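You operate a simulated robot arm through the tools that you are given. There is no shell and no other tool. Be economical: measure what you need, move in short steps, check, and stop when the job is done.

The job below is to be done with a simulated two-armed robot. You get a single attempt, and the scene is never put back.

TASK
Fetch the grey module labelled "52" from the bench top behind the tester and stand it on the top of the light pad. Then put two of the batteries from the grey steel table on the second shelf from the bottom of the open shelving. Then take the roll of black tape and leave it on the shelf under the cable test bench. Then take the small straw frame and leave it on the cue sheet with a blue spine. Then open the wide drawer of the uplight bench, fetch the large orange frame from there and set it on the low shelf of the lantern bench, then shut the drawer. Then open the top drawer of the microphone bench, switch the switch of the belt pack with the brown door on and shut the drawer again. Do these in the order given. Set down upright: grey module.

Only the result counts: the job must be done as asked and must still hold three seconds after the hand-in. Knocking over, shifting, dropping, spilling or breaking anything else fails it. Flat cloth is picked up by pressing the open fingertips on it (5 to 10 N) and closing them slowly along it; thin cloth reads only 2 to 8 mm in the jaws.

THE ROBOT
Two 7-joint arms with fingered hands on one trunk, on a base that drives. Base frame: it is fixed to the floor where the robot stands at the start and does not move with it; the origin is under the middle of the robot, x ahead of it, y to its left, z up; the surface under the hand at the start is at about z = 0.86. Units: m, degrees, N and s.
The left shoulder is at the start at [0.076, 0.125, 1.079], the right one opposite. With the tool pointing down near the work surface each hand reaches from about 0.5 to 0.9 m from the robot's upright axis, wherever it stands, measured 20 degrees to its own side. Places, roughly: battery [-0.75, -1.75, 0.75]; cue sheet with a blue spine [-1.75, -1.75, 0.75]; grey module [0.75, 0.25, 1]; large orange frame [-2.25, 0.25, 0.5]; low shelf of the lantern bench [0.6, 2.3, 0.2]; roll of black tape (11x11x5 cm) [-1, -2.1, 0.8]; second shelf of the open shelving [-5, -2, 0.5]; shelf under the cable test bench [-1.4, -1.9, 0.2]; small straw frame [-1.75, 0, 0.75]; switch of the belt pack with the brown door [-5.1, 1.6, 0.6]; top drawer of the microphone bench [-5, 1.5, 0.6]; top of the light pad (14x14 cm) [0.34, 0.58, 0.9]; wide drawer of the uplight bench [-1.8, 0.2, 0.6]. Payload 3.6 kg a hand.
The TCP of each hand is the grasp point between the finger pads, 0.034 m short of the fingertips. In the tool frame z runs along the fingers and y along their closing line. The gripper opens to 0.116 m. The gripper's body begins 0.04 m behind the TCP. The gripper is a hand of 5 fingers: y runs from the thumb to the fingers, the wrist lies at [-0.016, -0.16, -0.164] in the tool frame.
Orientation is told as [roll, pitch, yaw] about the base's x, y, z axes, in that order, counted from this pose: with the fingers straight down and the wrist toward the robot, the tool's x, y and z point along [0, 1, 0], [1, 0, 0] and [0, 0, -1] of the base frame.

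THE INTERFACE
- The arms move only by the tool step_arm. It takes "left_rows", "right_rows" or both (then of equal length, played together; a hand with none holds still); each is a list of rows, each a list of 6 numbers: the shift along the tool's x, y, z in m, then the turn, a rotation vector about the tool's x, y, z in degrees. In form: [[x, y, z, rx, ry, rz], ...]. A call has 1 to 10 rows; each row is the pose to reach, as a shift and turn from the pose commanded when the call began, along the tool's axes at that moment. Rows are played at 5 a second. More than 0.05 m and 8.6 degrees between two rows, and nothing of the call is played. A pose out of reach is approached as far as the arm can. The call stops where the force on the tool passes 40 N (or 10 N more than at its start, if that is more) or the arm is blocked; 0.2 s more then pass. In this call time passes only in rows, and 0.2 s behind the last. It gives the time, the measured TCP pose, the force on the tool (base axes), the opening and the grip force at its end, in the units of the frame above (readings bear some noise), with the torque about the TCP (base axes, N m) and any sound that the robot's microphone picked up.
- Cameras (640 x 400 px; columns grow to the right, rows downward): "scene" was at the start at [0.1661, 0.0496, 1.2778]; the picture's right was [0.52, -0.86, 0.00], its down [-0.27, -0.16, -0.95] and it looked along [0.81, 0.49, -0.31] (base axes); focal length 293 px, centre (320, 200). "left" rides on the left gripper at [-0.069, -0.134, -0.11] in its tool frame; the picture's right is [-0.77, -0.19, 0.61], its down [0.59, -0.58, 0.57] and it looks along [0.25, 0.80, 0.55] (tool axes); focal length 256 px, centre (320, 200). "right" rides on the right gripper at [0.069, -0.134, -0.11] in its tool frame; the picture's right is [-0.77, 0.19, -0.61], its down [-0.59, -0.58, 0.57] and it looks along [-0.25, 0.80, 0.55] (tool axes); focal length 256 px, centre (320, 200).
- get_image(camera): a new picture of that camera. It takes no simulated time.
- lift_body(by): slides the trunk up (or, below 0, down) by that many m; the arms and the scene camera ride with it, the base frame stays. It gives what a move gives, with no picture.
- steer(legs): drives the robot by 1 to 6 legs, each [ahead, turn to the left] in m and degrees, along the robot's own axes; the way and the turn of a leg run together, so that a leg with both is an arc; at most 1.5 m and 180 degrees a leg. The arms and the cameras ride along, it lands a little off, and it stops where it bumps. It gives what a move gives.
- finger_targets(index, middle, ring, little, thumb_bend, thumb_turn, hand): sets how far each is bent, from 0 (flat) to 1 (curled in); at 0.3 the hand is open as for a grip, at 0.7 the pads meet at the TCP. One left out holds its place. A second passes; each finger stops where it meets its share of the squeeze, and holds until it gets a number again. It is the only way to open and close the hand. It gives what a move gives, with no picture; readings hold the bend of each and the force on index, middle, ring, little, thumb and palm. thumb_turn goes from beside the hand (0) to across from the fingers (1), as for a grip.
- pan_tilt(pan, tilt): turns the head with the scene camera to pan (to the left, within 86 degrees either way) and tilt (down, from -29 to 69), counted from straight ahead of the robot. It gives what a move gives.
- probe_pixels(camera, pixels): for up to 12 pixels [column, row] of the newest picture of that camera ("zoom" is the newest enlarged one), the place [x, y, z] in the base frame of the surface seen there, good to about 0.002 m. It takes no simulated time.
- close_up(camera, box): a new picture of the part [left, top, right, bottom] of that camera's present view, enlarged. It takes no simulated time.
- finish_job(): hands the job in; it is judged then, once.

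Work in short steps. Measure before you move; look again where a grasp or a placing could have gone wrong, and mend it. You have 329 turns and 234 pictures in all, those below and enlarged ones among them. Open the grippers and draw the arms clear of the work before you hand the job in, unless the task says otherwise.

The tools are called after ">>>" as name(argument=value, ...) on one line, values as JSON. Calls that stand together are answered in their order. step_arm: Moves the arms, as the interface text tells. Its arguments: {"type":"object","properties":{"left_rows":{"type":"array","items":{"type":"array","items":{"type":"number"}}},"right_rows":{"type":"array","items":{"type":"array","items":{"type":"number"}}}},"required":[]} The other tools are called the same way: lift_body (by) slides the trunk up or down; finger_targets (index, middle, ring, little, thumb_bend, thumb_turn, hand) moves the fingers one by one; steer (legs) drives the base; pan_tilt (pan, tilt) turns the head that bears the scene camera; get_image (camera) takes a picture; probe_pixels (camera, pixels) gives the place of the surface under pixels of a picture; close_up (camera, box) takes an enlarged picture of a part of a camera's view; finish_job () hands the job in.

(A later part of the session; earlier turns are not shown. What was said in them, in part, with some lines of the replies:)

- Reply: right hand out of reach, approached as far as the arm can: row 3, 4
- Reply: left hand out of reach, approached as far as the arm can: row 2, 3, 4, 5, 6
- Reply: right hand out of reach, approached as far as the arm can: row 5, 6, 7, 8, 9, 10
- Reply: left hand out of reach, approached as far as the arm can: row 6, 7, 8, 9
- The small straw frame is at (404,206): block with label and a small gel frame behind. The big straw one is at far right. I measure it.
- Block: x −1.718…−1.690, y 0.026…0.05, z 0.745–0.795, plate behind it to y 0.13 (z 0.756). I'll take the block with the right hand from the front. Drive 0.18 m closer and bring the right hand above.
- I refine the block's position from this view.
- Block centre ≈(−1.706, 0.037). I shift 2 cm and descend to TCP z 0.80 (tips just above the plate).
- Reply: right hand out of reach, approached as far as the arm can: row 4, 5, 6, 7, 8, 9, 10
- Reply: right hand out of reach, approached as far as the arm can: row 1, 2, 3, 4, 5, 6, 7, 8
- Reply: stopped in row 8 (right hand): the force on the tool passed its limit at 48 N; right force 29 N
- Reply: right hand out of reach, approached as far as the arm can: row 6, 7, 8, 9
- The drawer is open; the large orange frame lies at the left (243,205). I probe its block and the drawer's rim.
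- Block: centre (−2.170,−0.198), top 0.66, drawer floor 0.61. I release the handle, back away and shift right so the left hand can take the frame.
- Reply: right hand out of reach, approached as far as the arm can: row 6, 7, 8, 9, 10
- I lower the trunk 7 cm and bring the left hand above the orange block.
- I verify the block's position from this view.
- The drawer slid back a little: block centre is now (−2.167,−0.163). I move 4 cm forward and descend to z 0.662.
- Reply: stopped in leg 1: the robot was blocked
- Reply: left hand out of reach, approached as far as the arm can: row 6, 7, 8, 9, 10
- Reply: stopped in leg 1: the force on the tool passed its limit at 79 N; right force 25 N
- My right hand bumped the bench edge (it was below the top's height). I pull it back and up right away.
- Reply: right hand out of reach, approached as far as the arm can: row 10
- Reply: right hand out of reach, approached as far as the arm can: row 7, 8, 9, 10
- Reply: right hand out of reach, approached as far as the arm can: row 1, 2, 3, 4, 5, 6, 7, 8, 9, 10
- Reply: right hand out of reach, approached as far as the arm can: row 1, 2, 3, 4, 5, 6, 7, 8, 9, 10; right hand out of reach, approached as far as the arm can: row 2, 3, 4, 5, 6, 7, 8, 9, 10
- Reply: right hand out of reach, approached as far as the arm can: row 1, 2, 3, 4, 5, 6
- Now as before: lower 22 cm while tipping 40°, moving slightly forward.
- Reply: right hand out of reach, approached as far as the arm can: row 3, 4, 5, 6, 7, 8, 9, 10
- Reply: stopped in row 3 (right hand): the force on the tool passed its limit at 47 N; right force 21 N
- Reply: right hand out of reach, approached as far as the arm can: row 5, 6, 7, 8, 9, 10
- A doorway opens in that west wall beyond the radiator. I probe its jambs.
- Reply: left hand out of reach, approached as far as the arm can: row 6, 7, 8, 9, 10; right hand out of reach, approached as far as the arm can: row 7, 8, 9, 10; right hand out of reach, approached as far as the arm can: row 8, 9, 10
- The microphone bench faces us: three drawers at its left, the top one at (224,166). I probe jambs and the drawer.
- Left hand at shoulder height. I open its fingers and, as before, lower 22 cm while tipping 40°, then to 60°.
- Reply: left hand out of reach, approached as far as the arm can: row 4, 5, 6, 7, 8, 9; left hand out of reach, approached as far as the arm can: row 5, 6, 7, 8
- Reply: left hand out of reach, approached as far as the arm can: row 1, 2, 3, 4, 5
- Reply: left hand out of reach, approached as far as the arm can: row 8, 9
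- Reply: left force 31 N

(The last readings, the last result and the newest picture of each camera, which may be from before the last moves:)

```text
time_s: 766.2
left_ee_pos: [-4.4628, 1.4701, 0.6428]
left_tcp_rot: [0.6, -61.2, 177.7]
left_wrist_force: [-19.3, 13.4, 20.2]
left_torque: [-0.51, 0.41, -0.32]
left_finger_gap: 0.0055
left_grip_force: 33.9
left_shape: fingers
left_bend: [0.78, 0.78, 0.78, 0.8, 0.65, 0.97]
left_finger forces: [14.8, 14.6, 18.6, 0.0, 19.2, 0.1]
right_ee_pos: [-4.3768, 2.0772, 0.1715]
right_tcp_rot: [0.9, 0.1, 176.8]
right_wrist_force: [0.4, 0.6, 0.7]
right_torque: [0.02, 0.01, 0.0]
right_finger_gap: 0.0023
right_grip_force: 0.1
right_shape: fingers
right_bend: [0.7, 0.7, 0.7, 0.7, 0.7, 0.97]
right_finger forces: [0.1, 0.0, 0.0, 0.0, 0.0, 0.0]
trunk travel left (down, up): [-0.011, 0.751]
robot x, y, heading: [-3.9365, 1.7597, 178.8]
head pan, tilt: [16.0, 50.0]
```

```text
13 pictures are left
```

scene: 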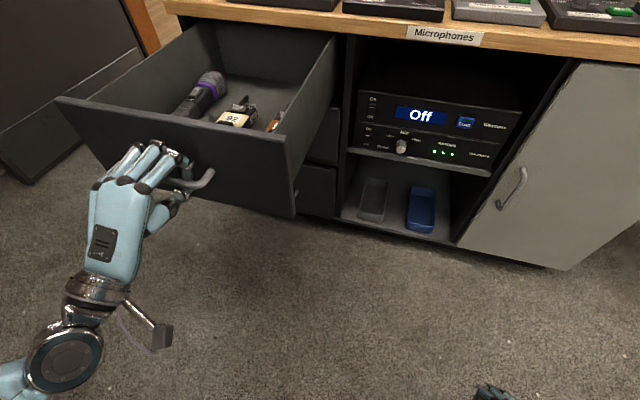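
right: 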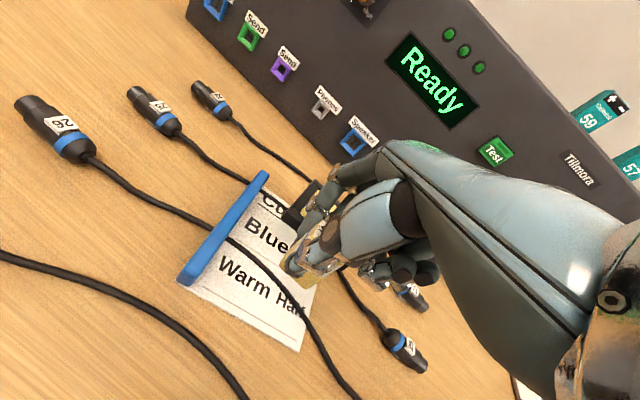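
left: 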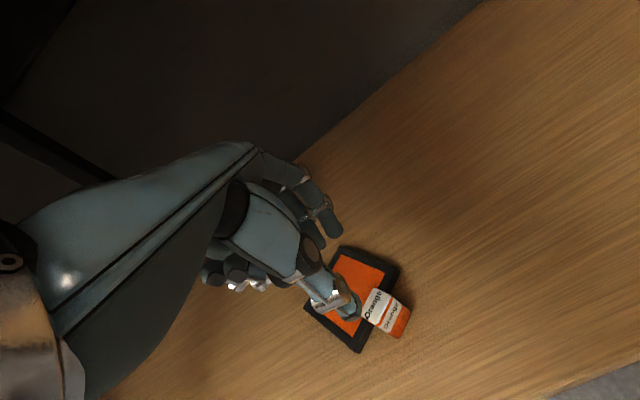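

Now the drawer is open a further 11 cm, so the rocker should be near x −4.743. I release, back off 6 cm, and bring the left hand up level again.

>>> finger_targets(hand="left", index=0.5, middle=0.5, ring=0.5, little=0.5, thumb_bend=0.4)

>>> steer(legs=[[-0.07, 0]])

>>> step_arm(left_rows=[[0, 0, -0.003, 1, 0, 0], [0, 0, -0.01, 4, 0, 0], [0.01, 0, -0.02, 9, 0, 0], [0.02, 0, -0.035, 15, 0, 0], [0.03, 0, -0.055, 22, 0, 0], [0.04, 0, -0.075, 29, 0, 0], [0.05, 0, -0.095, 36, 0, 0], [0.06, 0, -0.115, 43, 0, 0], [0.065, 0, -0.13, 48, 0, 0], [0.07, 0, -0.14, 52, 0, 0]])

>>> step_arm(left_rows=[[0, 0, -0.005, 1, 0, 0], [0.003, 0, -0.016, 2, 0, 0], [0.006, 0, -0.034, 4, 0, 0], [0.01, 0, -0.058, 6, 0, 0], [0.014, 0, -0.085, 8, 0, 0], [0.018, 0, -0.113, 9, 0, 0], [0.02, 0, -0.14, 9, 0, 0], [0.02, 0, -0.164, 9, 0, 0], [0.02, 0, -0.18, 9, 0, 0], [0.02, 0, -0.19, 9, 0, 0]])

```text
time_s: 767.2
left_ee_pos: [-4.4608, 1.4679, 0.6397]
left_tcp_rot: [0.4, -61.2, 178.1]
left_wrist_force: [0.4, -0.4, -0.3]
left_torque: [-0.05, 0.02, -0.01]
left_finger_gap: 0.0734
left_grip_force: 0.1
left_shape: fingers
left_bend: [0.5, 0.5, 0.5, 0.5, 0.4, 0.97]
left_finger forces: [0.0, 0.0, 0.0, 0.0, 0.0, 0.0]
right_ee_pos: [-4.377, 2.0762, 0.1721]
right_tcp_rot: [0.6, 0.1, 176.9]
right_wrist_force: [-0.2, -0.4, 0.3]
right_torque: [-0.02, -0.01, 0.0]
right_finger_gap: 0.0027
right_grip_force: 0.1
right_shape: fingers
right_bend: [0.7, 0.7, 0.7, 0.7, 0.7, 0.97]
right_finger forces: [0.0, 0.1, 0.0, 0.0, 0.0, 0.0]
trunk travel left (down, up): [-0.011, 0.751]
robot x, y, heading: [-3.9303, 1.7611, 179.1]
head pan, tilt: [16.0, 50.0]
```

```text
time_s: 768.3
left_ee_pos: [-4.3924, 1.4675, 0.6399]
left_tcp_rot: [0.4, -61.3, 178.0]
left_wrist_force: [0.4, -0.4, 0.4]
left_torque: [0.01, 0.0, -0.01]
left_finger_gap: 0.0735
left_grip_force: 0.1
left_shape: fingers
left_bend: [0.5, 0.5, 0.5, 0.5, 0.4, 0.97]
left_finger forces: [0.0, 0.0, 0.0, 0.0, 0.0, 0.0]
right_ee_pos: [-4.3075, 2.077, 0.1728]
right_tcp_rot: [0.7, 0.0, 176.9]
right_wrist_force: [0.5, 0.5, 0.2]
right_torque: [-0.01, -0.01, 0.05]
right_finger_gap: 0.0026
right_grip_force: 0.0
right_shape: fingers
right_bend: [0.7, 0.7, 0.7, 0.7, 0.7, 0.97]
right_finger forces: [0.0, 0.0, 0.1, 0.0, 0.0, 0.0]
trunk travel left (down, up): [-0.011, 0.751]
robot x, y, heading: [-3.865, 1.758, 179.2]
head pan, tilt: [16.0, 50.0]
```

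```text
time_s: 770.5
left_ee_pos: [-4.3031, 1.3417, 0.7002]
left_tcp_rot: [2.9, -15.2, -177.7]
left_wrist_force: [-0.4, 0.9, -0.6]
left_torque: [0.02, -0.03, 0.0]
left_finger_gap: 0.0735
left_grip_force: 0.1
left_shape: fingers
left_bend: [0.5, 0.5, 0.5, 0.5, 0.4, 0.97]
left_finger forces: [0.1, 0.0, 0.0, 0.0, 0.0, 0.0]
left hand out of reach, approached as far as the arm can: row 4, 5, 6, 7, 8, 9, 10
right_ee_pos: [-4.3079, 2.0765, 0.1735]
right_tcp_rot: [0.8, 0.1, 176.9]
right_wrist_force: [0.6, 0.0, 0.5]
right_torque: [-0.02, -0.02, 0.01]
right_finger_gap: 0.0029
right_grip_force: 0.1
right_shape: fingers
right_bend: [0.7, 0.7, 0.7, 0.7, 0.7, 0.97]
right_finger forces: [0.0, 0.0, 0.0, 0.1, 0.0, 0.0]
trunk travel left (down, up): [-0.011, 0.751]
robot x, y, heading: [-3.8683, 1.764, 179.1]
head pan, tilt: [16.0, 50.0]
```

```text
time_s: 772.7
left_ee_pos: [-4.253, 1.3324, 0.8842]
left_tcp_rot: [2.1, -6.0, -177.1]
left_wrist_force: [0.4, -0.1, 0.1]
left_torque: [0.02, 0.0, 0.01]
left_finger_gap: 0.0736
left_grip_force: 0.0
left_shape: fingers
left_bend: [0.5, 0.5, 0.5, 0.5, 0.4, 0.97]
left_finger forces: [0.0, 0.0, 0.1, 0.0, 0.0, 0.1]
right_ee_pos: [-4.3069, 2.0783, 0.1732]
right_tcp_rot: [0.8, 0.1, 176.9]
right_wrist_force: [0.3, -0.5, 0.1]
right_torque: [0.01, -0.05, -0.01]
right_finger_gap: 0.0024
right_grip_force: 0.1
right_shape: fingers
right_bend: [0.7, 0.7, 0.7, 0.7, 0.7, 0.97]
right_finger forces: [0.1, 0.0, 0.0, 0.1, 0.1, 0.0]
trunk travel left (down, up): [-0.011, 0.751]
robot x, y, heading: [-3.865, 1.7623, 179.2]
head pan, tilt: [16.0, 50.0]
```

I form a pointing hand (index only), raise the trunk 6 cm, and drive forward 0.28 m.

>>> finger_targets(hand="left", index=0.65, middle=1.0, ring=1.0, little=1.0, thumb_bend=0.3, thumb_turn=0.0)

>>> lift_body(by=0.06)

>>> steer(legs=[[0.28, 0]])

>>> pan_tilt(pan=18, tilt=52)

>>> close_up(camera="scene", box=[200, 60, 420, 220])

```text
time_s: 773.7
left_ee_pos: [-4.2524, 1.3319, 0.8843]
left_tcp_rot: [2.2, -5.9, -177.1]
left_wrist_force: [0.4, 0.8, 0.1]
left_torque: [0.01, 0.01, 0.02]
left_finger_gap: 0.1327
left_grip_force: 0.0
left_shape: fingers
left_bend: [0.65, 1.0, 1.0, 1.0, 0.3, 0.0]
left_finger forces: [0.1, 0.0, 0.0, 0.0, 0.1, 0.0]
right_ee_pos: [-4.3074, 2.0777, 0.1731]
right_tcp_rot: [0.6, 0.1, 177.0]
right_wrist_force: [0.0, 0.0, -0.8]
right_torque: [0.01, 0.02, 0.01]
right_finger_gap: 0.0024
right_grip_force: 0.1
right_shape: fingers
right_bend: [0.7, 0.7, 0.7, 0.7, 0.7, 0.97]
right_finger forces: [0.0, 0.0, 0.0, 0.1, 0.0, 0.0]
trunk travel left (down, up): [-0.011, 0.751]
robot x, y, heading: [-3.8651, 1.7625, 178.8]
head pan, tilt: [16.0, 50.0]
```

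```text
time_s: 774.7
left_ee_pos: [-4.2527, 1.3326, 0.9423]
left_tcp_rot: [2.1, -5.8, -177.2]
left_wrist_force: [0.2, 0.1, -0.2]
left_torque: [0.0, 0.02, 0.02]
left_finger_gap: 0.1329
left_grip_force: 0.1
left_shape: fingers
left_bend: [0.65, 1.0, 1.0, 1.0, 0.3, 0.0]
left_finger forces: [0.0, 0.0, 0.1, 0.0, 0.0, 0.0]
right_ee_pos: [-4.3074, 2.0768, 0.2316]
right_tcp_rot: [0.7, 0.2, 176.9]
right_wrist_force: [-0.2, 0.1, -0.3]
right_torque: [-0.01, 0.0, 0.02]
right_finger_gap: 0.0025
right_grip_force: 0.1
right_shape: fingers
right_bend: [0.7, 0.7, 0.7, 0.7, 0.7, 0.97]
right_finger forces: [0.0, 0.0, 0.0, 0.1, 0.0, 0.0]
trunk travel left (down, up): [-0.071, 0.691]
robot x, y, heading: [-3.8644, 1.7578, 179.0]
head pan, tilt: [16.0, 50.0]
```

```text
time_s: 776.6
left_ee_pos: [-4.534, 1.3368, 0.9427]
left_tcp_rot: [2.3, -6.0, -177.1]
left_wrist_force: [0.3, -0.5, -0.6]
left_torque: [-0.02, -0.01, 0.04]
left_finger_gap: 0.1329
left_grip_force: 0.0
left_shape: fingers
left_bend: [0.65, 1.0, 1.0, 1.0, 0.3, 0.0]
left_finger forces: [0.0, 0.0, 0.1, 0.0, 0.0, 0.1]
right_ee_pos: [-4.5877, 2.0817, 0.2336]
right_tcp_rot: [0.7, 0.1, 176.8]
right_wrist_force: [0.3, 0.2, 0.7]
right_torque: [0.0, 0.02, 0.01]
right_finger_gap: 0.0025
right_grip_force: 0.0
right_shape: fingers
right_bend: [0.7, 0.7, 0.7, 0.7, 0.7, 0.97]
right_finger forces: [0.1, 0.0, 0.0, 0.0, 0.0, 0.0]
trunk travel left (down, up): [-0.071, 0.691]
robot x, y, heading: [-4.1486, 1.7628, 179.0]
head pan, tilt: [16.0, 50.0]
```

```text
time_s: 777.2
left_ee_pos: [-4.5342, 1.3365, 0.9433]
left_tcp_rot: [2.4, -5.8, -177.1]
left_wrist_force: [0.5, 0.7, 0.4]
left_torque: [0.01, 0.04, 0.02]
left_finger_gap: 0.1329
left_grip_force: 0.1
left_shape: fingers
left_bend: [0.65, 1.0, 1.0, 1.0, 0.3, 0.0]
left_finger forces: [0.0, 0.0, 0.0, 0.0, 0.0, 0.1]
right_ee_pos: [-4.5883, 2.0812, 0.2332]
right_tcp_rot: [0.7, 0.2, 177.0]
right_wrist_force: [0.2, 0.3, -0.5]
right_torque: [0.0, -0.02, 0.0]
right_finger_gap: 0.0026
right_grip_force: 0.0
right_shape: fingers
right_bend: [0.7, 0.7, 0.7, 0.7, 0.7, 0.97]
right_finger forces: [0.0, 0.0, 0.0, 0.1, 0.1, 0.0]
trunk travel left (down, up): [-0.071, 0.691]
robot x, y, heading: [-4.1429, 1.7643, 179.1]
head pan, tilt: [18.0, 52.0]
```

```text
2.50 times, centred on (310, 140) of scene
```

zoom: 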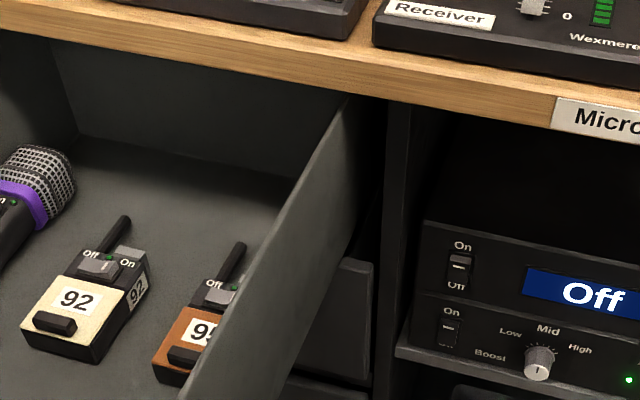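

I probe pack 95's visible parts and, as reference, 92's rocker geometry.

>>> probe_pixels(camera="zoom", pixels=[[215, 297], [222, 292], [230, 290], [200, 320], [155, 375], [240, 262], [82, 268], [97, 266], [112, 270], [120, 255], [62, 290], [130, 295]])

```text
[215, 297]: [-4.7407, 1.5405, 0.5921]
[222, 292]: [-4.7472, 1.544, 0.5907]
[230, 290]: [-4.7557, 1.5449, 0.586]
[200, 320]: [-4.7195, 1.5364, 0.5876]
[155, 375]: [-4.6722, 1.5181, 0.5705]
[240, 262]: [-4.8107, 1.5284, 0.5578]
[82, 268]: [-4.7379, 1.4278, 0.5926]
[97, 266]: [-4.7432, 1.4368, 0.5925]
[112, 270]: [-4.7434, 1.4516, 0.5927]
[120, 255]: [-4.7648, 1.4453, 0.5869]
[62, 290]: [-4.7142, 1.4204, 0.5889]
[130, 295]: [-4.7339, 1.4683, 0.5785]
```

By analogy 95's rocker spans y 1.540–1.565 at x −4.742, z 0.592, so "On" is near y 1.562. I bring the index above it at z 0.80.

>>> step_arm(left_rows=[[-0.008, 0.006, 0.004, 0.2, 0, 0.1], [-0.025, 0.019, 0.014, 0.7, -0.2, 0.4], [-0.051, 0.038, 0.03, 1.5, -0.5, 0.8], [-0.083, 0.062, 0.05, 2.4, -0.9, 1.2], [-0.116, 0.088, 0.073, 3.3, -1.3, 1.7], [-0.149, 0.114, 0.097, 4.2, -1.7, 2.1], [-0.18, 0.138, 0.12, 5, -2, 2.5], [-0.206, 0.158, 0.141, 5.5, -2.3, 2.8], [-0.222, 0.17, 0.155, 5.8, -2.4, 3], [-0.2267, 0.174, 0.161, 5.8, -2.4, 3]])

>>> get_image(camera="left")

```text
time_s: 779.5
left_ee_pos: [-4.7367, 1.5476, 0.792]
left_tcp_rot: [0.0, -0.2, -179.9]
left_wrist_force: [-0.2, 0.7, -0.4]
left_torque: [-0.01, 0.0, 0.01]
left_finger_gap: 0.133
left_grip_force: 0.0
left_shape: fingers
left_bend: [0.65, 1.0, 1.0, 1.0, 0.3, 0.0]
left_finger forces: [0.0, 0.0, 0.0, 0.0, 0.0, 0.1]
right_ee_pos: [-4.5879, 2.0809, 0.2333]
right_tcp_rot: [0.7, 0.1, 176.8]
right_wrist_force: [-0.4, -0.3, 0.0]
right_torque: [-0.03, -0.01, 0.05]
right_finger_gap: 0.0026
right_grip_force: 0.0
right_shape: fingers
right_bend: [0.7, 0.7, 0.7, 0.7, 0.7, 0.97]
right_finger forces: [0.0, 0.0, 0.0, 0.0, 0.1, 0.0]
trunk travel left (down, up): [-0.071, 0.691]
robot x, y, heading: [-4.1488, 1.7669, 179.4]
head pan, tilt: [18.0, 52.0]
```

```text
11 pictures are left
```

left: 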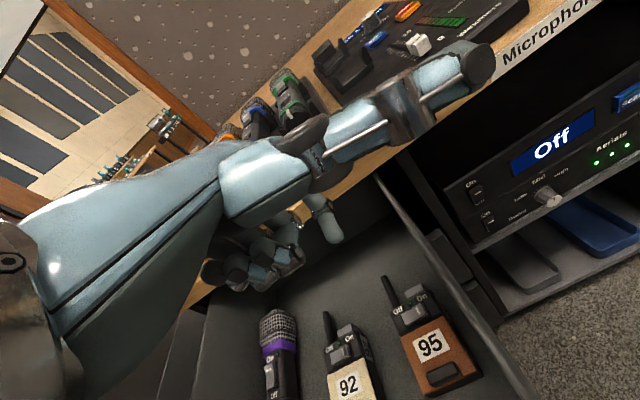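

The index tip shows at (327,225); the thumb sticks out to the right. I probe fingertip, thumb, and the rocker.

>>> probe_pixels(camera="left", pixels=[[330, 232], [325, 215], [480, 60], [410, 120], [403, 320], [412, 314], [422, 309], [425, 300], [398, 308], [250, 250]])

>>> close_up(camera="left", box=[370, 260, 480, 400])

```text
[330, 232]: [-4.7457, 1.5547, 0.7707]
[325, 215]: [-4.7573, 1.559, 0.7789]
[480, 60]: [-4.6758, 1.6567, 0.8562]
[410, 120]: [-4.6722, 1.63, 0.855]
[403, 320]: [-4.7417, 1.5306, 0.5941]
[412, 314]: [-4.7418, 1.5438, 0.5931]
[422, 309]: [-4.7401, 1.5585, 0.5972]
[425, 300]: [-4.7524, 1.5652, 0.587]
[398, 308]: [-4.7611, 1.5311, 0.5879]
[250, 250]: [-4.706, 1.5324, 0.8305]
```

```text
2.86 times, centred on (425, 330) of left
```

zoom: 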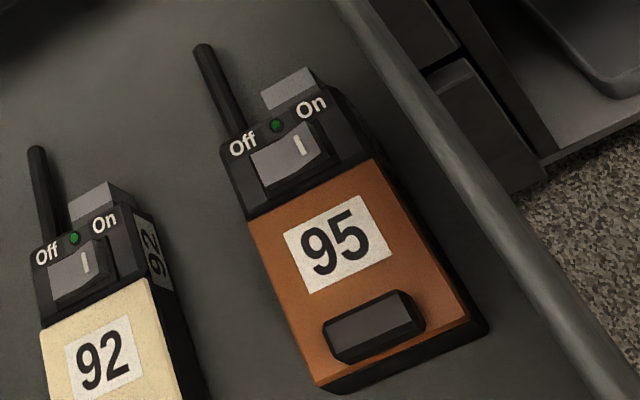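

Rocker: Off end z 0.593, On end raised at (−4.7405,1.557,0.597) — so press there. The outstretched thumb would hit the drawer's side wall, so I curl it and check.

>>> finger_targets(hand="left", thumb_bend=1.0)

>>> get_image(camera="left")

```text
time_s: 780.5
left_ee_pos: [-4.7355, 1.5462, 0.7921]
left_tcp_rot: [0.0, -0.1, -179.9]
left_wrist_force: [-0.7, 0.3, 1.7]
left_torque: [0.01, 0.02, 0.0]
left_finger_gap: 0.071
left_grip_force: 0.0
left_shape: fingers
left_bend: [0.65, 1.0, 1.0, 1.0, 1.0, 0.0]
left_finger forces: [0.0, 0.0, 0.0, 0.1, 0.1, 0.0]
right_ee_pos: [-4.5881, 2.0807, 0.2327]
right_tcp_rot: [0.7, 0.1, 176.8]
right_wrist_force: [0.2, -0.8, 0.5]
right_torque: [-0.01, -0.02, -0.01]
right_finger_gap: 0.0026
right_grip_force: 0.1
right_shape: fingers
right_bend: [0.7, 0.7, 0.7, 0.7, 0.7, 0.97]
right_finger forces: [0.0, 0.0, 0.0, 0.0, 0.0, 0.0]
trunk travel left (down, up): [-0.071, 0.691]
robot x, y, heading: [-4.1461, 1.7656, 179.4]
head pan, tilt: [18.0, 52.0]
```

```text
9 pictures are left
```

left: 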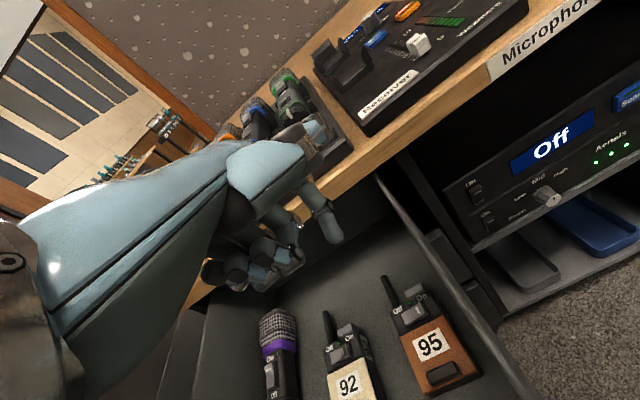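

The thumb is compact now. I probe its extent once, then descend in steps.

>>> probe_pixels(camera="left", pixels=[[318, 128], [300, 150], [325, 145], [270, 190], [332, 235], [328, 215]])

>>> step_arm(left_rows=[[0, -0.002, 0.004, 0, 0, 0], [0.001, -0.006, 0.013, 0, 0, 0], [0.001, -0.01, 0.028, 0, 0, 0], [0.001, -0.0115, 0.046, 0, 0, 0], [0.001, -0.0115, 0.066, 0, 0, 0], [0.001, -0.0115, 0.085, 0, 0, 0], [0.001, -0.0115, 0.102, 0, 0, 0], [0.001, -0.0115, 0.115, 0, 0, 0], [0.001, -0.0115, 0.122, 0, 0, 0], [0.001, -0.0115, 0.125, 0, 0, 0]])

>>> close_up(camera="left", box=[260, 160, 440, 310])

```text
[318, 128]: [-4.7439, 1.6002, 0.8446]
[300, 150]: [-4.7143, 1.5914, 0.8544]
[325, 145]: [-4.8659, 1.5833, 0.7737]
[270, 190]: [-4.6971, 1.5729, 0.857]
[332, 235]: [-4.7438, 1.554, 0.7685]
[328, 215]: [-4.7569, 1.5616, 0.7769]
```

```text
time_s: 782.6
left_ee_pos: [-4.7242, 1.5458, 0.6673]
left_tcp_rot: [-0.1, -0.1, -179.9]
left_wrist_force: [0.8, -0.6, 0.2]
left_torque: [0.03, 0.02, 0.01]
left_finger_gap: 0.0707
left_grip_force: 0.1
left_shape: fingers
left_bend: [0.65, 1.0, 1.0, 1.0, 1.0, 0.0]
left_finger forces: [0.0, 0.0, 0.1, 0.1, 0.4, 0.1]
right_ee_pos: [-4.5885, 2.0797, 0.2339]
right_tcp_rot: [0.7, 0.2, 177.0]
right_wrist_force: [0.0, 0.2, 0.4]
right_torque: [-0.01, -0.02, 0.01]
right_finger_gap: 0.0025
right_grip_force: 0.1
right_shape: fingers
right_bend: [0.7, 0.7, 0.7, 0.7, 0.7, 0.97]
right_finger forces: [0.0, 0.1, 0.0, 0.0, 0.1, 0.0]
trunk travel left (down, up): [-0.071, 0.691]
robot x, y, heading: [-4.1458, 1.7625, 179.1]
head pan, tilt: [18.0, 52.0]
```

```text
2.67 times, centred on (350, 235) of left
```

zoom: 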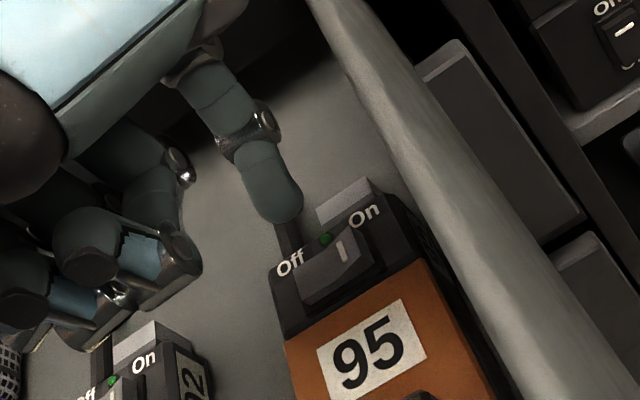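

Index is lined up over the On end; the folded thumb is near the side wall, so I tilt the hand 8° to swing it inward and descend to just above contact.

>>> step_arm(left_rows=[[-0.001, 0, 0.001, 0, -2, 0], [-0.002, 0, 0.003, 0, -4, 0], [-0.003, 0, 0.007, 0, -6, 0], [-0.004, 0, 0.012, 0, -8, 0], [-0.004, 0, 0.019, 0, -8, 0], [-0.004, 0, 0.026, 0, -8, 0], [-0.004, 0, 0.032, 0, -8, 0], [-0.004, 0, 0.036, 0, -8, 0]])

>>> close_up(camera="left", box=[260, 140, 440, 290])

```text
time_s: 784.5
left_ee_pos: [-4.7249, 1.5491, 0.6311]
left_tcp_rot: [-8.1, -0.1, -179.9]
left_wrist_force: [0.4, -3.7, 1.3]
left_torque: [0.28, 0.0, 0.11]
left_finger_gap: 0.0704
left_grip_force: 1.8
left_shape: fingers
left_bend: [0.65, 1.0, 1.0, 1.0, 1.0, 0.0]
left_finger forces: [0.7, 0.0, 0.1, 0.1, 3.8, 0.0]
right_ee_pos: [-4.5888, 2.08, 0.2334]
right_tcp_rot: [0.7, 0.1, 176.8]
right_wrist_force: [0.0, -0.5, 0.3]
right_torque: [0.01, 0.01, -0.03]
right_finger_gap: 0.0025
right_grip_force: 0.1
right_shape: fingers
right_bend: [0.7, 0.7, 0.7, 0.7, 0.7, 0.97]
right_finger forces: [0.1, 0.0, 0.1, 0.1, 0.0, 0.0]
trunk travel left (down, up): [-0.071, 0.691]
robot x, y, heading: [-4.1434, 1.7643, 179.1]
head pan, tilt: [18.0, 52.0]
```

```text
2.67 times, centred on (350, 215) of left
```

zoom: 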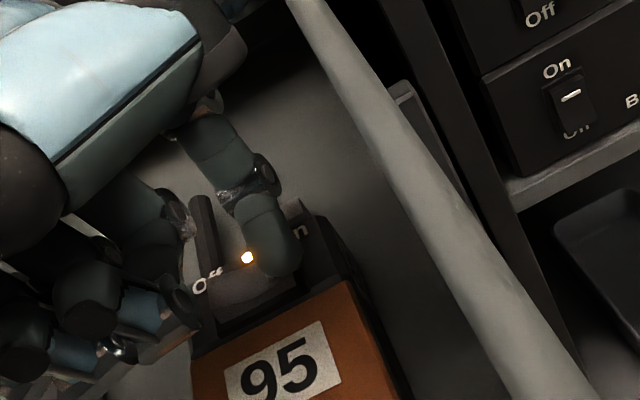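

The indicator LED on pack 95 now glows — the rocker seems to have flipped. I press 4 mm more to make sure, then lift off.

>>> step_arm(left_rows=[[0, 0, 0.002, 0, 0, 0], [0, 0, 0.004, 0, 0, 0], [0, 0, 0.004, 0, 0, 0]])

>>> step_arm(left_rows=[[0, 0, -0.004, 0, 0, 0], [0, 0, -0.012, 0, 1, 0], [0, 0, -0.026, 0, 3, 0], [0, 0, -0.044, 0, 5, 0], [0, 0, -0.066, 0, 7, 0], [0, 0, -0.09, 0, 8, 0], [0, 0, -0.114, 0, 8, 0], [0, 0, -0.136, 0, 8, 0], [0, 0, -0.152, 0, 8, 0], [0, 0, -0.16, 0, 8, 0]])

>>> close_up(camera="left", box=[350, 240, 490, 380])

```text
time_s: 785.2
left_ee_pos: [-4.7259, 1.5493, 0.6305]
left_tcp_rot: [-8.0, -0.4, -179.9]
left_wrist_force: [-0.6, -10.2, 17.0]
left_torque: [0.67, 0.37, 0.16]
left_finger_gap: 0.0689
left_grip_force: 11.1
left_shape: fingers
left_bend: [0.65, 1.0, 1.0, 1.0, 1.0, 0.0]
left_finger forces: [13.6, 0.1, 0.0, 0.0, 8.2, 0.0]
right_ee_pos: [-4.5889, 2.0808, 0.2347]
right_tcp_rot: [0.7, -0.1, 176.9]
right_wrist_force: [0.3, 0.0, 0.3]
right_torque: [0.02, -0.03, 0.01]
right_finger_gap: 0.0023
right_grip_force: 0.1
right_shape: fingers
right_bend: [0.7, 0.7, 0.7, 0.7, 0.7, 0.97]
right_finger forces: [0.0, 0.0, 0.1, 0.0, 0.0, 0.1]
trunk travel left (down, up): [-0.071, 0.691]
robot x, y, heading: [-4.1463, 1.765, 179.4]
head pan, tilt: [18.0, 52.0]
```

```text
time_s: 787.5
left_ee_pos: [-4.7231, 1.5281, 0.7866]
left_tcp_rot: [0.0, 0.0, 180.0]
left_wrist_force: [0.1, -0.1, -0.3]
left_torque: [0.03, 0.0, 0.0]
left_finger_gap: 0.0703
left_grip_force: 0.0
left_shape: fingers
left_bend: [0.65, 1.0, 1.0, 1.0, 1.0, 0.0]
left_finger forces: [0.1, 0.0, 0.0, 0.0, 0.0, 0.0]
right_ee_pos: [-4.5883, 2.0797, 0.232]
right_tcp_rot: [0.7, 0.1, 176.9]
right_wrist_force: [-0.3, 0.2, 0.0]
right_torque: [0.01, 0.02, -0.01]
right_finger_gap: 0.0025
right_grip_force: 0.0
right_shape: fingers
right_bend: [0.7, 0.7, 0.7, 0.7, 0.7, 0.97]
right_finger forces: [0.1, 0.0, 0.0, 0.0, 0.0, 0.0]
trunk travel left (down, up): [-0.071, 0.691]
robot x, y, heading: [-4.1448, 1.7628, 179.3]
head pan, tilt: [18.0, 52.0]
```

```text
2.86 times, centred on (420, 310) of left
```

zoom: 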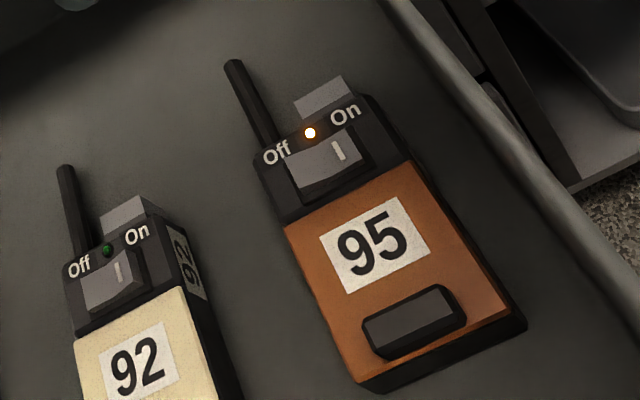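

Pack 95's LED is lit and its rocker is on; 92 is untouched. Now to shut the drawer. I back out 0.28 m, lift the hand to tuck and close it to a fist.

>>> steer(legs=[[-0.28, 0]])

>>> step_arm(left_rows=[[0.007, -0.006, -0.003, 0, 0, 0], [0.02, -0.016, -0.01, 0, 0, 0], [0.042, -0.03, -0.022, 0, 0, 0], [0.068, -0.05, -0.036, 0, 0, 0], [0.095, -0.07, -0.05, 0, 0, 0], [0.122, -0.09, -0.064, 0, 0, 0], [0.148, -0.11, -0.078, 0, 0, 0], [0.17, -0.128, -0.09, 0, 0, 0], [0.186, -0.142, -0.1, 0, 0, 0], [0.194, -0.15, -0.105, 0, 0, 0]])

>>> finger_targets(hand="left", index=0.7, middle=0.7, ring=0.7, little=0.7, thumb_bend=0.3, thumb_turn=0.97)

>>> lift_body(by=-0.06)

```text
time_s: 788.8
left_ee_pos: [-4.6018, 1.5342, 0.7941]
left_tcp_rot: [-0.1, -1.9, 179.3]
left_wrist_force: [6.9, 0.3, 0.9]
left_torque: [-0.15, 0.5, 0.18]
left_finger_gap: 0.0706
left_grip_force: 0.0
left_shape: fingers
left_bend: [0.65, 1.0, 1.0, 1.0, 1.0, 0.0]
left_finger forces: [0.1, 0.0, 0.1, 0.1, 0.0, 0.1]
right_ee_pos: [-4.468, 2.08, 0.2395]
right_tcp_rot: [0.7, -0.9, 176.7]
right_wrist_force: [0.8, 0.0, 1.1]
right_torque: [-0.02, -0.04, -0.03]
right_finger_gap: 0.0027
right_grip_force: 0.1
right_shape: fingers
right_bend: [0.7, 0.7, 0.7, 0.7, 0.7, 0.97]
right_finger forces: [0.1, 0.0, 0.0, 0.1, 0.1, 0.0]
trunk travel left (down, up): [-0.071, 0.691]
robot x, y, heading: [-4.029, 1.7633, 179.2]
head pan, tilt: [18.0, 52.0]
stopped in leg 1: the robot was blocked; the commanded pose is now the measured one
```

```text
time_s: 789.2
left_ee_pos: [-4.5639, 1.4826, 0.8364]
left_tcp_rot: [-5.0, -4.9, -171.6]
left_wrist_force: [-1.3, 0.4, -0.2]
left_torque: [-0.03, -0.08, 0.0]
left_finger_gap: 0.0705
left_grip_force: 0.1
left_shape: fingers
left_bend: [0.65, 1.0, 1.0, 1.0, 1.0, 0.0]
left_finger forces: [0.1, 0.1, 0.0, 0.1, 0.1, 0.1]
right_ee_pos: [-4.446, 2.079, 0.2675]
right_tcp_rot: [0.7, -5.9, 176.8]
right_wrist_force: [-0.3, -0.7, -0.3]
right_torque: [0.03, -0.05, -0.01]
right_finger_gap: 0.0023
right_grip_force: 0.0
right_shape: fingers
right_bend: [0.7, 0.7, 0.7, 0.7, 0.7, 0.97]
right_finger forces: [0.1, 0.1, 0.1, 0.0, 0.0, 0.0]
trunk travel left (down, up): [-0.071, 0.691]
robot x, y, heading: [-4.0267, 1.7612, 179.4]
head pan, tilt: [18.0, 52.0]
stopped in row 2 (left hand): the arm was blocked; the commanded pose is now the measured one
```

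```text
time_s: 790.2
left_ee_pos: [-4.556, 1.5096, 0.8278]
left_tcp_rot: [-2.0, -5.9, -177.1]
left_wrist_force: [0.3, -0.6, -0.5]
left_torque: [0.04, -0.01, -0.06]
left_finger_gap: 0.0602
left_grip_force: 0.0
left_shape: fingers
left_bend: [0.7, 0.7, 0.7, 0.7, 0.3, 0.94]
left_finger forces: [0.1, 0.0, 0.0, 0.1, 0.0, 0.1]
right_ee_pos: [-4.4496, 2.0802, 0.2606]
right_tcp_rot: [0.9, -4.9, 176.7]
right_wrist_force: [0.6, -0.1, -0.2]
right_torque: [-0.02, -0.02, -0.03]
right_finger_gap: 0.0022
right_grip_force: 0.1
right_shape: fingers
right_bend: [0.7, 0.7, 0.7, 0.7, 0.7, 0.97]
right_finger forces: [0.1, 0.0, 0.1, 0.0, 0.0, 0.0]
trunk travel left (down, up): [-0.071, 0.691]
robot x, y, heading: [-4.0285, 1.7628, 179.2]
head pan, tilt: [18.0, 52.0]
```

```text
time_s: 791.2
left_ee_pos: [-4.5757, 1.51, 0.7281]
left_tcp_rot: [-1.4, 0.1, -176.9]
left_wrist_force: [0.6, -0.6, 0.3]
left_torque: [0.02, 0.01, 0.0]
left_finger_gap: 0.0601
left_grip_force: 0.0
left_shape: fingers
left_bend: [0.7, 0.7, 0.7, 0.7, 0.3, 0.94]
left_finger forces: [0.0, 0.0, 0.1, 0.1, 0.1, 0.0]
right_ee_pos: [-4.4502, 2.0809, 0.2016]
right_tcp_rot: [1.2, -4.9, 176.9]
right_wrist_force: [0.7, -0.1, -0.3]
right_torque: [-0.01, -0.02, 0.0]
right_finger_gap: 0.0023
right_grip_force: 0.1
right_shape: fingers
right_bend: [0.7, 0.7, 0.7, 0.7, 0.7, 0.97]
right_finger forces: [0.0, 0.1, 0.1, 0.0, 0.1, 0.1]
trunk travel left (down, up): [-0.011, 0.751]
robot x, y, heading: [-4.0253, 1.7601, 179.2]
head pan, tilt: [18.0, 52.0]
```

A jolt again; the left hand is just above the drawer. I pause, then raise it straight up and bring it back.

>>> pan_tilt(pan=25, tilt=45)

>>> step_arm(left_rows=[[0, 0, -0.003, 0, 0, 0], [0, 0, -0.01, 0, 0, 0], [0, 0, -0.022, 0, 0, 0], [0.003, 0, -0.038, 0, 0, 0], [0.006, 0, -0.056, 0, 0, 0], [0.01, 0, -0.075, 0, 0, 0], [0.014, 0, -0.094, 0, 0, 0], [0.018, 0, -0.112, 0, 0, 0], [0.02, 0, -0.126, 0, 0, 0], [0.02, 0, -0.135, 0, 0, 0]])

>>> step_arm(left_rows=[[0.004, -0.004, 0, 0, 0, 0], [0.013, -0.012, 0, 0, 0, 0], [0.028, -0.026, 0, 0, 0, 0], [0.046, -0.043, 0, 0, 0, 0], [0.065, -0.062, 0, 0, 0, 0], [0.084, -0.081, 0, 0, 0, 0], [0.103, -0.1, 0, 0, 0, 0], [0.12, -0.118, 0, 0, 0, 0], [0.133, -0.132, 0, 0, 0, 0], [0.14, -0.14, 0, 0, 0, 0]])

```text
time_s: 791.9
left_ee_pos: [-4.575, 1.5103, 0.7291]
left_tcp_rot: [-1.5, -0.1, -177.0]
left_wrist_force: [0.4, 0.4, -0.2]
left_torque: [-0.02, 0.0, 0.0]
left_finger_gap: 0.0599
left_grip_force: 0.0
left_shape: fingers
left_bend: [0.7, 0.7, 0.7, 0.7, 0.3, 0.94]
left_finger forces: [0.1, 0.0, 0.0, 0.0, 0.1, 0.0]
right_ee_pos: [-4.4495, 2.0804, 0.2007]
right_tcp_rot: [1.2, -4.9, 176.9]
right_wrist_force: [-0.2, 0.1, -0.2]
right_torque: [0.0, 0.03, -0.02]
right_finger_gap: 0.0023
right_grip_force: 0.1
right_shape: fingers
right_bend: [0.7, 0.7, 0.7, 0.7, 0.7, 0.97]
right_finger forces: [0.0, 0.0, 0.0, 0.1, 0.0, 0.0]
trunk travel left (down, up): [-0.011, 0.751]
robot x, y, heading: [-4.0257, 1.7667, 179.0]
head pan, tilt: [25.0, 45.0]
```

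```text
time_s: 794.0
left_ee_pos: [-4.5737, 1.4883, 0.8628]
left_tcp_rot: [-1.5, 0.0, -177.3]
left_wrist_force: [0.6, -0.7, -0.8]
left_torque: [0.0, -0.04, 0.02]
left_finger_gap: 0.0601
left_grip_force: 0.1
left_shape: fingers
left_bend: [0.7, 0.7, 0.7, 0.7, 0.3, 0.94]
left_finger forces: [0.1, 0.1, 0.0, 0.0, 0.0, 0.0]
left hand out of reach, approached as far as the arm can: row 1, 2
right_ee_pos: [-4.4498, 2.0805, 0.2003]
right_tcp_rot: [1.2, -5.0, 176.8]
right_wrist_force: [-0.1, 0.2, -0.6]
right_torque: [-0.03, 0.02, 0.02]
right_finger_gap: 0.0026
right_grip_force: 0.1
right_shape: fingers
right_bend: [0.7, 0.7, 0.7, 0.7, 0.7, 0.97]
right_finger forces: [0.0, 0.0, 0.1, 0.0, 0.1, 0.0]
trunk travel left (down, up): [-0.011, 0.751]
robot x, y, heading: [-4.0287, 1.7664, 179.4]
head pan, tilt: [25.0, 45.0]
```

```text
time_s: 796.2
left_ee_pos: [-4.4259, 1.3545, 0.8604]
left_tcp_rot: [-1.4, -0.1, -177.3]
left_wrist_force: [-0.7, -0.4, -0.6]
left_torque: [0.02, -0.01, -0.01]
left_finger_gap: 0.0602
left_grip_force: 0.1
left_shape: fingers
left_bend: [0.7, 0.7, 0.7, 0.7, 0.3, 0.94]
left_finger forces: [0.0, 0.0, 0.0, 0.1, 0.0, 0.1]
right_ee_pos: [-4.448, 2.0802, 0.2002]
right_tcp_rot: [1.1, -4.9, 176.7]
right_wrist_force: [0.3, 0.0, -0.5]
right_torque: [0.01, 0.02, -0.04]
right_finger_gap: 0.0026
right_grip_force: 0.1
right_shape: fingers
right_bend: [0.7, 0.7, 0.7, 0.7, 0.7, 0.97]
right_finger forces: [0.0, 0.0, 0.0, 0.0, 0.0, 0.0]
trunk travel left (down, up): [-0.011, 0.751]
robot x, y, heading: [-4.0285, 1.7607, 179.1]
head pan, tilt: [25.0, 45.0]
```

Tucked again. I back 0.16 m, then tip and lower the fist to drawer height in front of it.

>>> steer(legs=[[-0.16, 0]])

>>> finger_targets(hand="left", thumb_bend=0.7)

>>> step_arm(left_rows=[[-0.001, 0.003, 0.005, -1, 0, 0.2], [-0.003, 0.008, 0.018, -4, 0, 0.5], [-0.006, 0.016, 0.04, -8, 0, 1], [-0.01, 0.027, 0.067, -13, 0, 1.5], [-0.014, 0.039, 0.098, -18.5, 0, 2], [-0.018, 0.051, 0.128, -24, 0, 2.3], [-0.022, 0.062, 0.158, -29.5, 0, 2.6], [-0.025, 0.071, 0.184, -34, 0, 2.7], [-0.028, 0.077, 0.206, -38, 0, 2.7], [-0.03, 0.08, 0.215, -40, 0, 2.7]])

>>> step_arm(left_rows=[[0, 0.001, 0.001, -1, 0, 0], [0, 0.002, 0.002, -3, 0, 0], [0, 0.003, 0.003, -6, 0, 0], [0, 0.004, 0.004, -9.5, 0, 0], [0, 0.005, 0.005, -13, 0, 0], [0, 0.006, 0.006, -16, 0, 0], [0, 0.006, 0.007, -18.5, 0, 0], [0, 0.006, 0.008, -20, 0, 0]])

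```text
time_s: 797.7
left_ee_pos: [-4.2647, 1.3534, 0.8596]
left_tcp_rot: [-1.4, 0.0, -177.3]
left_wrist_force: [-0.2, 0.2, 1.0]
left_torque: [-0.02, -0.01, 0.04]
left_finger_gap: 0.0599
left_grip_force: 0.0
left_shape: fingers
left_bend: [0.7, 0.7, 0.7, 0.7, 0.3, 0.94]
left_finger forces: [0.1, 0.0, 0.0, 0.1, 0.0, 0.0]
right_ee_pos: [-4.2907, 2.079, 0.2]
right_tcp_rot: [1.1, -4.8, 176.9]
right_wrist_force: [0.1, -1.1, -0.1]
right_torque: [0.02, 0.04, 0.0]
right_finger_gap: 0.0028
right_grip_force: 0.1
right_shape: fingers
right_bend: [0.7, 0.7, 0.7, 0.7, 0.7, 0.97]
right_finger forces: [0.0, 0.0, 0.0, 0.1, 0.1, 0.0]
trunk travel left (down, up): [-0.011, 0.751]
robot x, y, heading: [-3.8635, 1.7599, 179.5]
head pan, tilt: [25.0, 45.0]
```

```text
time_s: 798.7
left_ee_pos: [-4.2657, 1.3519, 0.8594]
left_tcp_rot: [-1.4, 0.0, -177.3]
left_wrist_force: [0.2, 0.4, 0.0]
left_torque: [0.02, -0.03, 0.0]
left_finger_gap: 0.003
left_grip_force: 0.1
left_shape: fingers
left_bend: [0.7, 0.7, 0.7, 0.7, 0.7, 0.99]
left_finger forces: [0.0, 0.0, 0.1, 0.0, 0.1, 0.0]
right_ee_pos: [-4.29, 2.0789, 0.2007]
right_tcp_rot: [1.1, -4.9, 177.0]
right_wrist_force: [0.5, -0.2, 0.2]
right_torque: [-0.01, 0.0, 0.0]
right_finger_gap: 0.0026
right_grip_force: 0.1
right_shape: fingers
right_bend: [0.7, 0.7, 0.7, 0.7, 0.7, 0.97]
right_finger forces: [0.1, 0.0, 0.1, 0.0, 0.0, 0.0]
trunk travel left (down, up): [-0.011, 0.751]
robot x, y, heading: [-3.8662, 1.7637, 179.2]
head pan, tilt: [25.0, 45.0]
```

```text
time_s: 800.9
left_ee_pos: [-4.3498, 1.3856, 0.6452]
left_tcp_rot: [-0.4, -40.2, -179.6]
left_wrist_force: [0.7, 0.5, -0.7]
left_torque: [-0.03, 0.02, 0.06]
left_finger_gap: 0.0027
left_grip_force: 0.0
left_shape: fingers
left_bend: [0.7, 0.7, 0.7, 0.7, 0.7, 1.0]
left_finger forces: [0.0, 0.1, 0.0, 0.1, 0.0, 0.0]
left hand out of reach, approached as far as the arm can: row 5, 6, 7, 8, 9
right_ee_pos: [-4.2902, 2.0793, 0.1999]
right_tcp_rot: [1.2, -4.8, 176.6]
right_wrist_force: [-0.6, -0.6, 0.7]
right_torque: [0.02, -0.03, 0.02]
right_finger_gap: 0.0023
right_grip_force: 0.0
right_shape: fingers
right_bend: [0.7, 0.7, 0.7, 0.7, 0.7, 0.97]
right_finger forces: [0.1, 0.0, 0.0, 0.0, 0.0, 0.0]
trunk travel left (down, up): [-0.011, 0.751]
robot x, y, heading: [-3.8694, 1.7607, 179.5]
head pan, tilt: [25.0, 45.0]
```

```text
time_s: 802.7
left_ee_pos: [-4.358, 1.3858, 0.6432]
left_tcp_rot: [-1.0, -60.1, -178.9]
left_wrist_force: [-0.6, 0.1, 0.3]
left_torque: [0.0, 0.03, 0.0]
left_finger_gap: 0.0029
left_grip_force: 0.2
left_shape: fingers
left_bend: [0.7, 0.7, 0.7, 0.7, 0.7, 1.0]
left_finger forces: [0.1, 0.1, 0.0, 0.0, 0.0, 0.0]
right_ee_pos: [-4.2903, 2.0782, 0.2]
right_tcp_rot: [1.2, -4.8, 177.0]
right_wrist_force: [0.1, -0.2, 0.1]
right_torque: [0.0, 0.03, -0.01]
right_finger_gap: 0.0025
right_grip_force: 0.0
right_shape: fingers
right_bend: [0.7, 0.7, 0.7, 0.7, 0.7, 0.97]
right_finger forces: [0.0, 0.0, 0.0, 0.0, 0.1, 0.0]
trunk travel left (down, up): [-0.011, 0.751]
robot x, y, heading: [-3.8693, 1.7623, 179.4]
head pan, tilt: [25.0, 45.0]
```

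Shift 3 cm outward to clear the handle, then push: drive 0.33 m forward.

>>> step_arm(left_rows=[[0.004, 0, 0, 0, 0, 0], [0.012, 0, 0, 0, 0, 0], [0.021, 0, 0, 0, 0, 0], [0.027, 0, 0, 0, 0, 0], [0.029, 0, 0, 0, 0, 0]])

>>> steer(legs=[[0.33, 0]])

>>> get_image(camera="scene")

```text
time_s: 803.9
left_ee_pos: [-4.358, 1.3556, 0.643]
left_tcp_rot: [-0.9, -60.0, -178.9]
left_wrist_force: [-0.5, 0.9, 0.5]
left_torque: [-0.01, 0.02, 0.0]
left_finger_gap: 0.0028
left_grip_force: 0.2
left_shape: fingers
left_bend: [0.7, 0.7, 0.7, 0.7, 0.7, 1.0]
left_finger forces: [0.1, 0.1, 0.1, 0.0, 0.0, 0.0]
right_ee_pos: [-4.2914, 2.0787, 0.1999]
right_tcp_rot: [1.1, -4.9, 176.9]
right_wrist_force: [-0.3, 0.1, 0.4]
right_torque: [0.0, -0.02, 0.01]
right_finger_gap: 0.0023
right_grip_force: 0.1
right_shape: fingers
right_bend: [0.7, 0.7, 0.7, 0.7, 0.7, 0.97]
right_finger forces: [0.0, 0.0, 0.1, 0.0, 0.0, 0.1]
trunk travel left (down, up): [-0.011, 0.751]
robot x, y, heading: [-3.8663, 1.762, 179.3]
head pan, tilt: [25.0, 45.0]
```

```text
time_s: 806.0
left_ee_pos: [-4.6864, 1.36, 0.643]
left_tcp_rot: [-1.0, -60.1, -178.9]
left_wrist_force: [0.0, -0.2, 0.3]
left_torque: [0.0, -0.05, -0.01]
left_finger_gap: 0.0028
left_grip_force: 0.2
left_shape: fingers
left_bend: [0.7, 0.7, 0.7, 0.7, 0.7, 1.0]
left_finger forces: [0.0, 0.0, 0.1, 0.0, 0.1, 0.0]
right_ee_pos: [-4.6164, 2.0819, 0.2005]
right_tcp_rot: [1.1, -4.8, 176.8]
right_wrist_force: [-0.3, 0.1, 1.3]
right_torque: [0.01, 0.0, 0.0]
right_finger_gap: 0.0023
right_grip_force: 0.0
right_shape: fingers
right_bend: [0.7, 0.7, 0.7, 0.7, 0.7, 0.97]
right_finger forces: [0.0, 0.0, 0.0, 0.0, 0.0, 0.1]
trunk travel left (down, up): [-0.011, 0.751]
robot x, y, heading: [-4.1957, 1.7694, 179.1]
head pan, tilt: [25.0, 45.0]
```

```text
5 pictures are left
```

scene: 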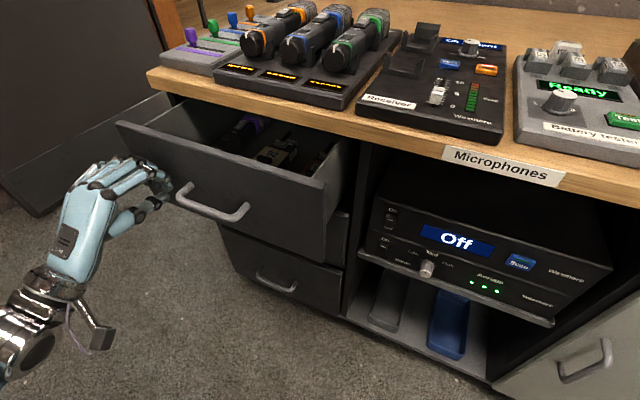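

The drawer is moving in (still ~12 cm open). I push the rest with the arm, eased.

>>> step_arm(left_rows=[[0, 0.002, 0.004, 0, 0, 0], [0, 0.007, 0.012, 0, 0, 0], [0, 0.014, 0.024, 0, 0, 0], [0, 0.022, 0.038, 0, 0, 0], [0, 0.031, 0.054, 0, 0, 0], [0, 0.04, 0.07, 0, 0, 0], [0, 0.049, 0.085, 0, 0, 0], [0, 0.057, 0.099, 0, 0, 0], [0, 0.063, 0.109, 0, 0, 0], [0, 0.066, 0.115, 0, 0, 0]])

>>> get_image(camera="scene")

```text
time_s: 808.2
left_ee_pos: [-4.8141, 1.3597, 0.6487]
left_tcp_rot: [-0.8, -60.6, -179.1]
left_wrist_force: [33.0, 3.3, 9.6]
left_torque: [-0.12, 0.76, 0.17]
left_finger_gap: 0.0026
left_grip_force: 16.3
left_shape: fingers
left_bend: [0.7, 0.74, 0.7, 0.7, 0.7, 1.0]
left_finger forces: [0.8, 32.2, 0.0, 0.0, 0.1, 0.1]
right_ee_pos: [-4.6172, 2.0824, 0.2026]
right_tcp_rot: [1.3, -5.0, 176.9]
right_wrist_force: [0.4, -0.6, -1.5]
right_torque: [0.04, 0.01, 0.0]
right_finger_gap: 0.0026
right_grip_force: 0.0
right_shape: fingers
right_bend: [0.7, 0.7, 0.7, 0.7, 0.7, 0.97]
right_finger forces: [0.0, 0.1, 0.0, 0.0, 0.0, 0.0]
trunk travel left (down, up): [-0.011, 0.751]
robot x, y, heading: [-4.1945, 1.7649, 179.2]
head pan, tilt: [25.0, 45.0]
```

```text
4 pictures are left
```

scene: 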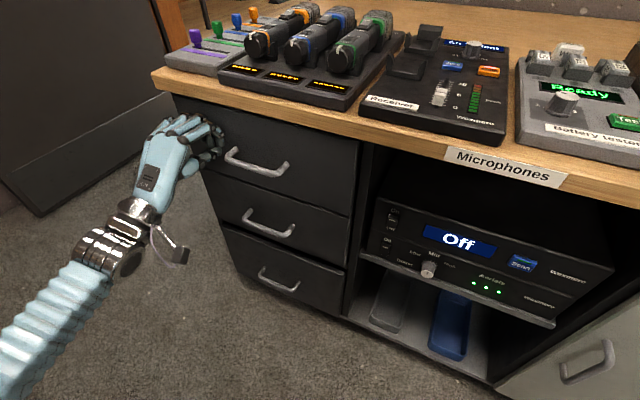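

Closed against its stop (33 N). I probe the drawer front to confirm, then withdraw the hand.

>>> probe_pixels(camera="scene", pixels=[[320, 150], [330, 170], [300, 190], [320, 240], [257, 168]])

>>> step_arm(left_rows=[[0, -0.002, -0.004, 0, 0, 0], [0, -0.007, -0.012, 0, 0, 0], [0, -0.014, -0.024, 0, 0, 0], [0, -0.022, -0.038, 0, 0, 0], [0, -0.031, -0.054, 0, 0, 0], [0, -0.04, -0.07, 0, 0, 0], [0, -0.047, -0.082, 0, 0, 0], [0, -0.052, -0.09, 0, 0, 0], [0, -0.054, -0.094, 0, 0, 0]])

>>> steer(legs=[[-0.2, 0]])

>>> finger_targets(hand="left", index=0.3, middle=0.3, ring=0.3, little=0.3, thumb_bend=0.3)

>>> finger_targets(hand="right", index=0.3, middle=0.3, ring=0.3, little=0.3, thumb_bend=0.3)

>>> get_image(camera="scene")

```text
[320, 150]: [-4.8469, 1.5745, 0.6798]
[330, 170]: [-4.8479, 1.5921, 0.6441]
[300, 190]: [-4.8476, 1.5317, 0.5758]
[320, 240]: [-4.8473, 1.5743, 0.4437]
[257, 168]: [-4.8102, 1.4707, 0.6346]
```

```text
time_s: 810.2
left_ee_pos: [-4.7085, 1.3608, 0.6426]
left_tcp_rot: [-1.0, -60.0, -178.9]
left_wrist_force: [0.6, 0.2, 0.2]
left_torque: [-0.02, -0.02, 0.01]
left_finger_gap: 0.0025
left_grip_force: 0.2
left_shape: fingers
left_bend: [0.7, 0.7, 0.7, 0.7, 0.7, 1.0]
left_finger forces: [0.1, 0.0, 0.1, 0.0, 0.1, 0.0]
right_ee_pos: [-4.6174, 2.0831, 0.2005]
right_tcp_rot: [1.0, -4.8, 176.8]
right_wrist_force: [0.4, -0.8, -0.2]
right_torque: [-0.04, 0.02, 0.0]
right_finger_gap: 0.0024
right_grip_force: 0.1
right_shape: fingers
right_bend: [0.7, 0.7, 0.7, 0.7, 0.7, 0.97]
right_finger forces: [0.0, 0.0, 0.0, 0.1, 0.1, 0.1]
trunk travel left (down, up): [-0.011, 0.751]
robot x, y, heading: [-4.1963, 1.7678, 179.2]
head pan, tilt: [25.0, 45.0]
```

```text
time_s: 811.8
left_ee_pos: [-4.5106, 1.358, 0.6433]
left_tcp_rot: [-1.0, -60.0, -178.9]
left_wrist_force: [1.0, 0.2, -0.1]
left_torque: [-0.04, 0.01, -0.01]
left_finger_gap: 0.0028
left_grip_force: 0.0
left_shape: fingers
left_bend: [0.7, 0.7, 0.7, 0.7, 0.7, 1.0]
left_finger forces: [0.1, 0.0, 0.0, 0.0, 0.1, 0.0]
right_ee_pos: [-4.4171, 2.0807, 0.2006]
right_tcp_rot: [1.1, -4.8, 176.7]
right_wrist_force: [0.7, -0.9, 0.7]
right_torque: [-0.01, 0.01, 0.0]
right_finger_gap: 0.0024
right_grip_force: 0.0
right_shape: fingers
right_bend: [0.7, 0.7, 0.7, 0.7, 0.7, 0.97]
right_finger forces: [0.0, 0.0, 0.1, 0.0, 0.0, 0.1]
trunk travel left (down, up): [-0.011, 0.751]
robot x, y, heading: [-3.9972, 1.7636, 179.0]
head pan, tilt: [25.0, 45.0]
```

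```text
time_s: 812.8
left_ee_pos: [-4.5107, 1.358, 0.6424]
left_tcp_rot: [-0.9, -59.9, -179.1]
left_wrist_force: [-0.9, -0.6, -0.6]
left_torque: [-0.02, 0.02, 0.01]
left_finger_gap: 0.1177
left_grip_force: 0.0
left_shape: fingers
left_bend: [0.3, 0.3, 0.3, 0.3, 0.3, 0.95]
left_finger forces: [0.0, 0.0, 0.0, 0.0, 0.0, 0.1]
right_ee_pos: [-4.4185, 2.0804, 0.2003]
right_tcp_rot: [1.1, -4.8, 176.6]
right_wrist_force: [-0.2, 1.1, -0.1]
right_torque: [0.0, 0.01, 0.0]
right_finger_gap: 0.0024
right_grip_force: 0.1
right_shape: fingers
right_bend: [0.7, 0.7, 0.7, 0.7, 0.7, 0.97]
right_finger forces: [0.0, 0.0, 0.0, 0.0, 0.0, 0.0]
trunk travel left (down, up): [-0.011, 0.751]
robot x, y, heading: [-3.994, 1.7625, 179.5]
head pan, tilt: [25.0, 45.0]
```

```text
time_s: 813.8
left_ee_pos: [-4.5115, 1.3582, 0.6428]
left_tcp_rot: [-1.0, -60.0, -179.1]
left_wrist_force: [0.5, -0.5, 0.0]
left_torque: [-0.02, -0.01, 0.0]
left_finger_gap: 0.1178
left_grip_force: 0.1
left_shape: fingers
left_bend: [0.3, 0.3, 0.3, 0.3, 0.3, 0.95]
left_finger forces: [0.1, 0.0, 0.1, 0.1, 0.1, 0.0]
right_ee_pos: [-4.4171, 2.0803, 0.201]
right_tcp_rot: [1.1, -4.7, 176.7]
right_wrist_force: [-0.2, -0.1, 0.3]
right_torque: [0.01, 0.03, -0.02]
right_finger_gap: 0.1172
right_grip_force: 0.0
right_shape: fingers
right_bend: [0.3, 0.3, 0.3, 0.3, 0.3, 0.97]
right_finger forces: [0.1, 0.0, 0.0, 0.0, 0.0, 0.1]
trunk travel left (down, up): [-0.011, 0.751]
robot x, y, heading: [-3.9964, 1.7627, 178.9]
head pan, tilt: [25.0, 45.0]
```

```text
3 pictures are left
```

scene: 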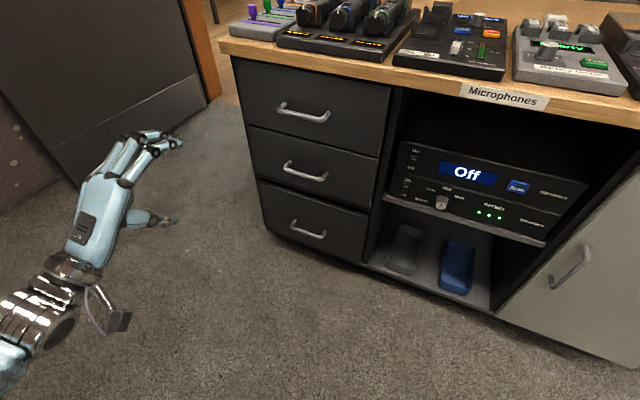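

The drawer is shut flush (front at x −4.847), both hands are open and clear of the work. I hand the job in.

>>> finish_job()

```text
The job is handed in.
```

I completed all six steps in order and handed the job in; the result has not come back.

Battery 26 fell to the floor twice on the way (once thrown well clear, once dragged off the shelf). I picked it up each time and set it on the second shelf with battery 22. My hands also knocked a few fixed shelf and bench edges without visibly moving anything, and the straw frame lies partly over two thin cables on its cue sheet.
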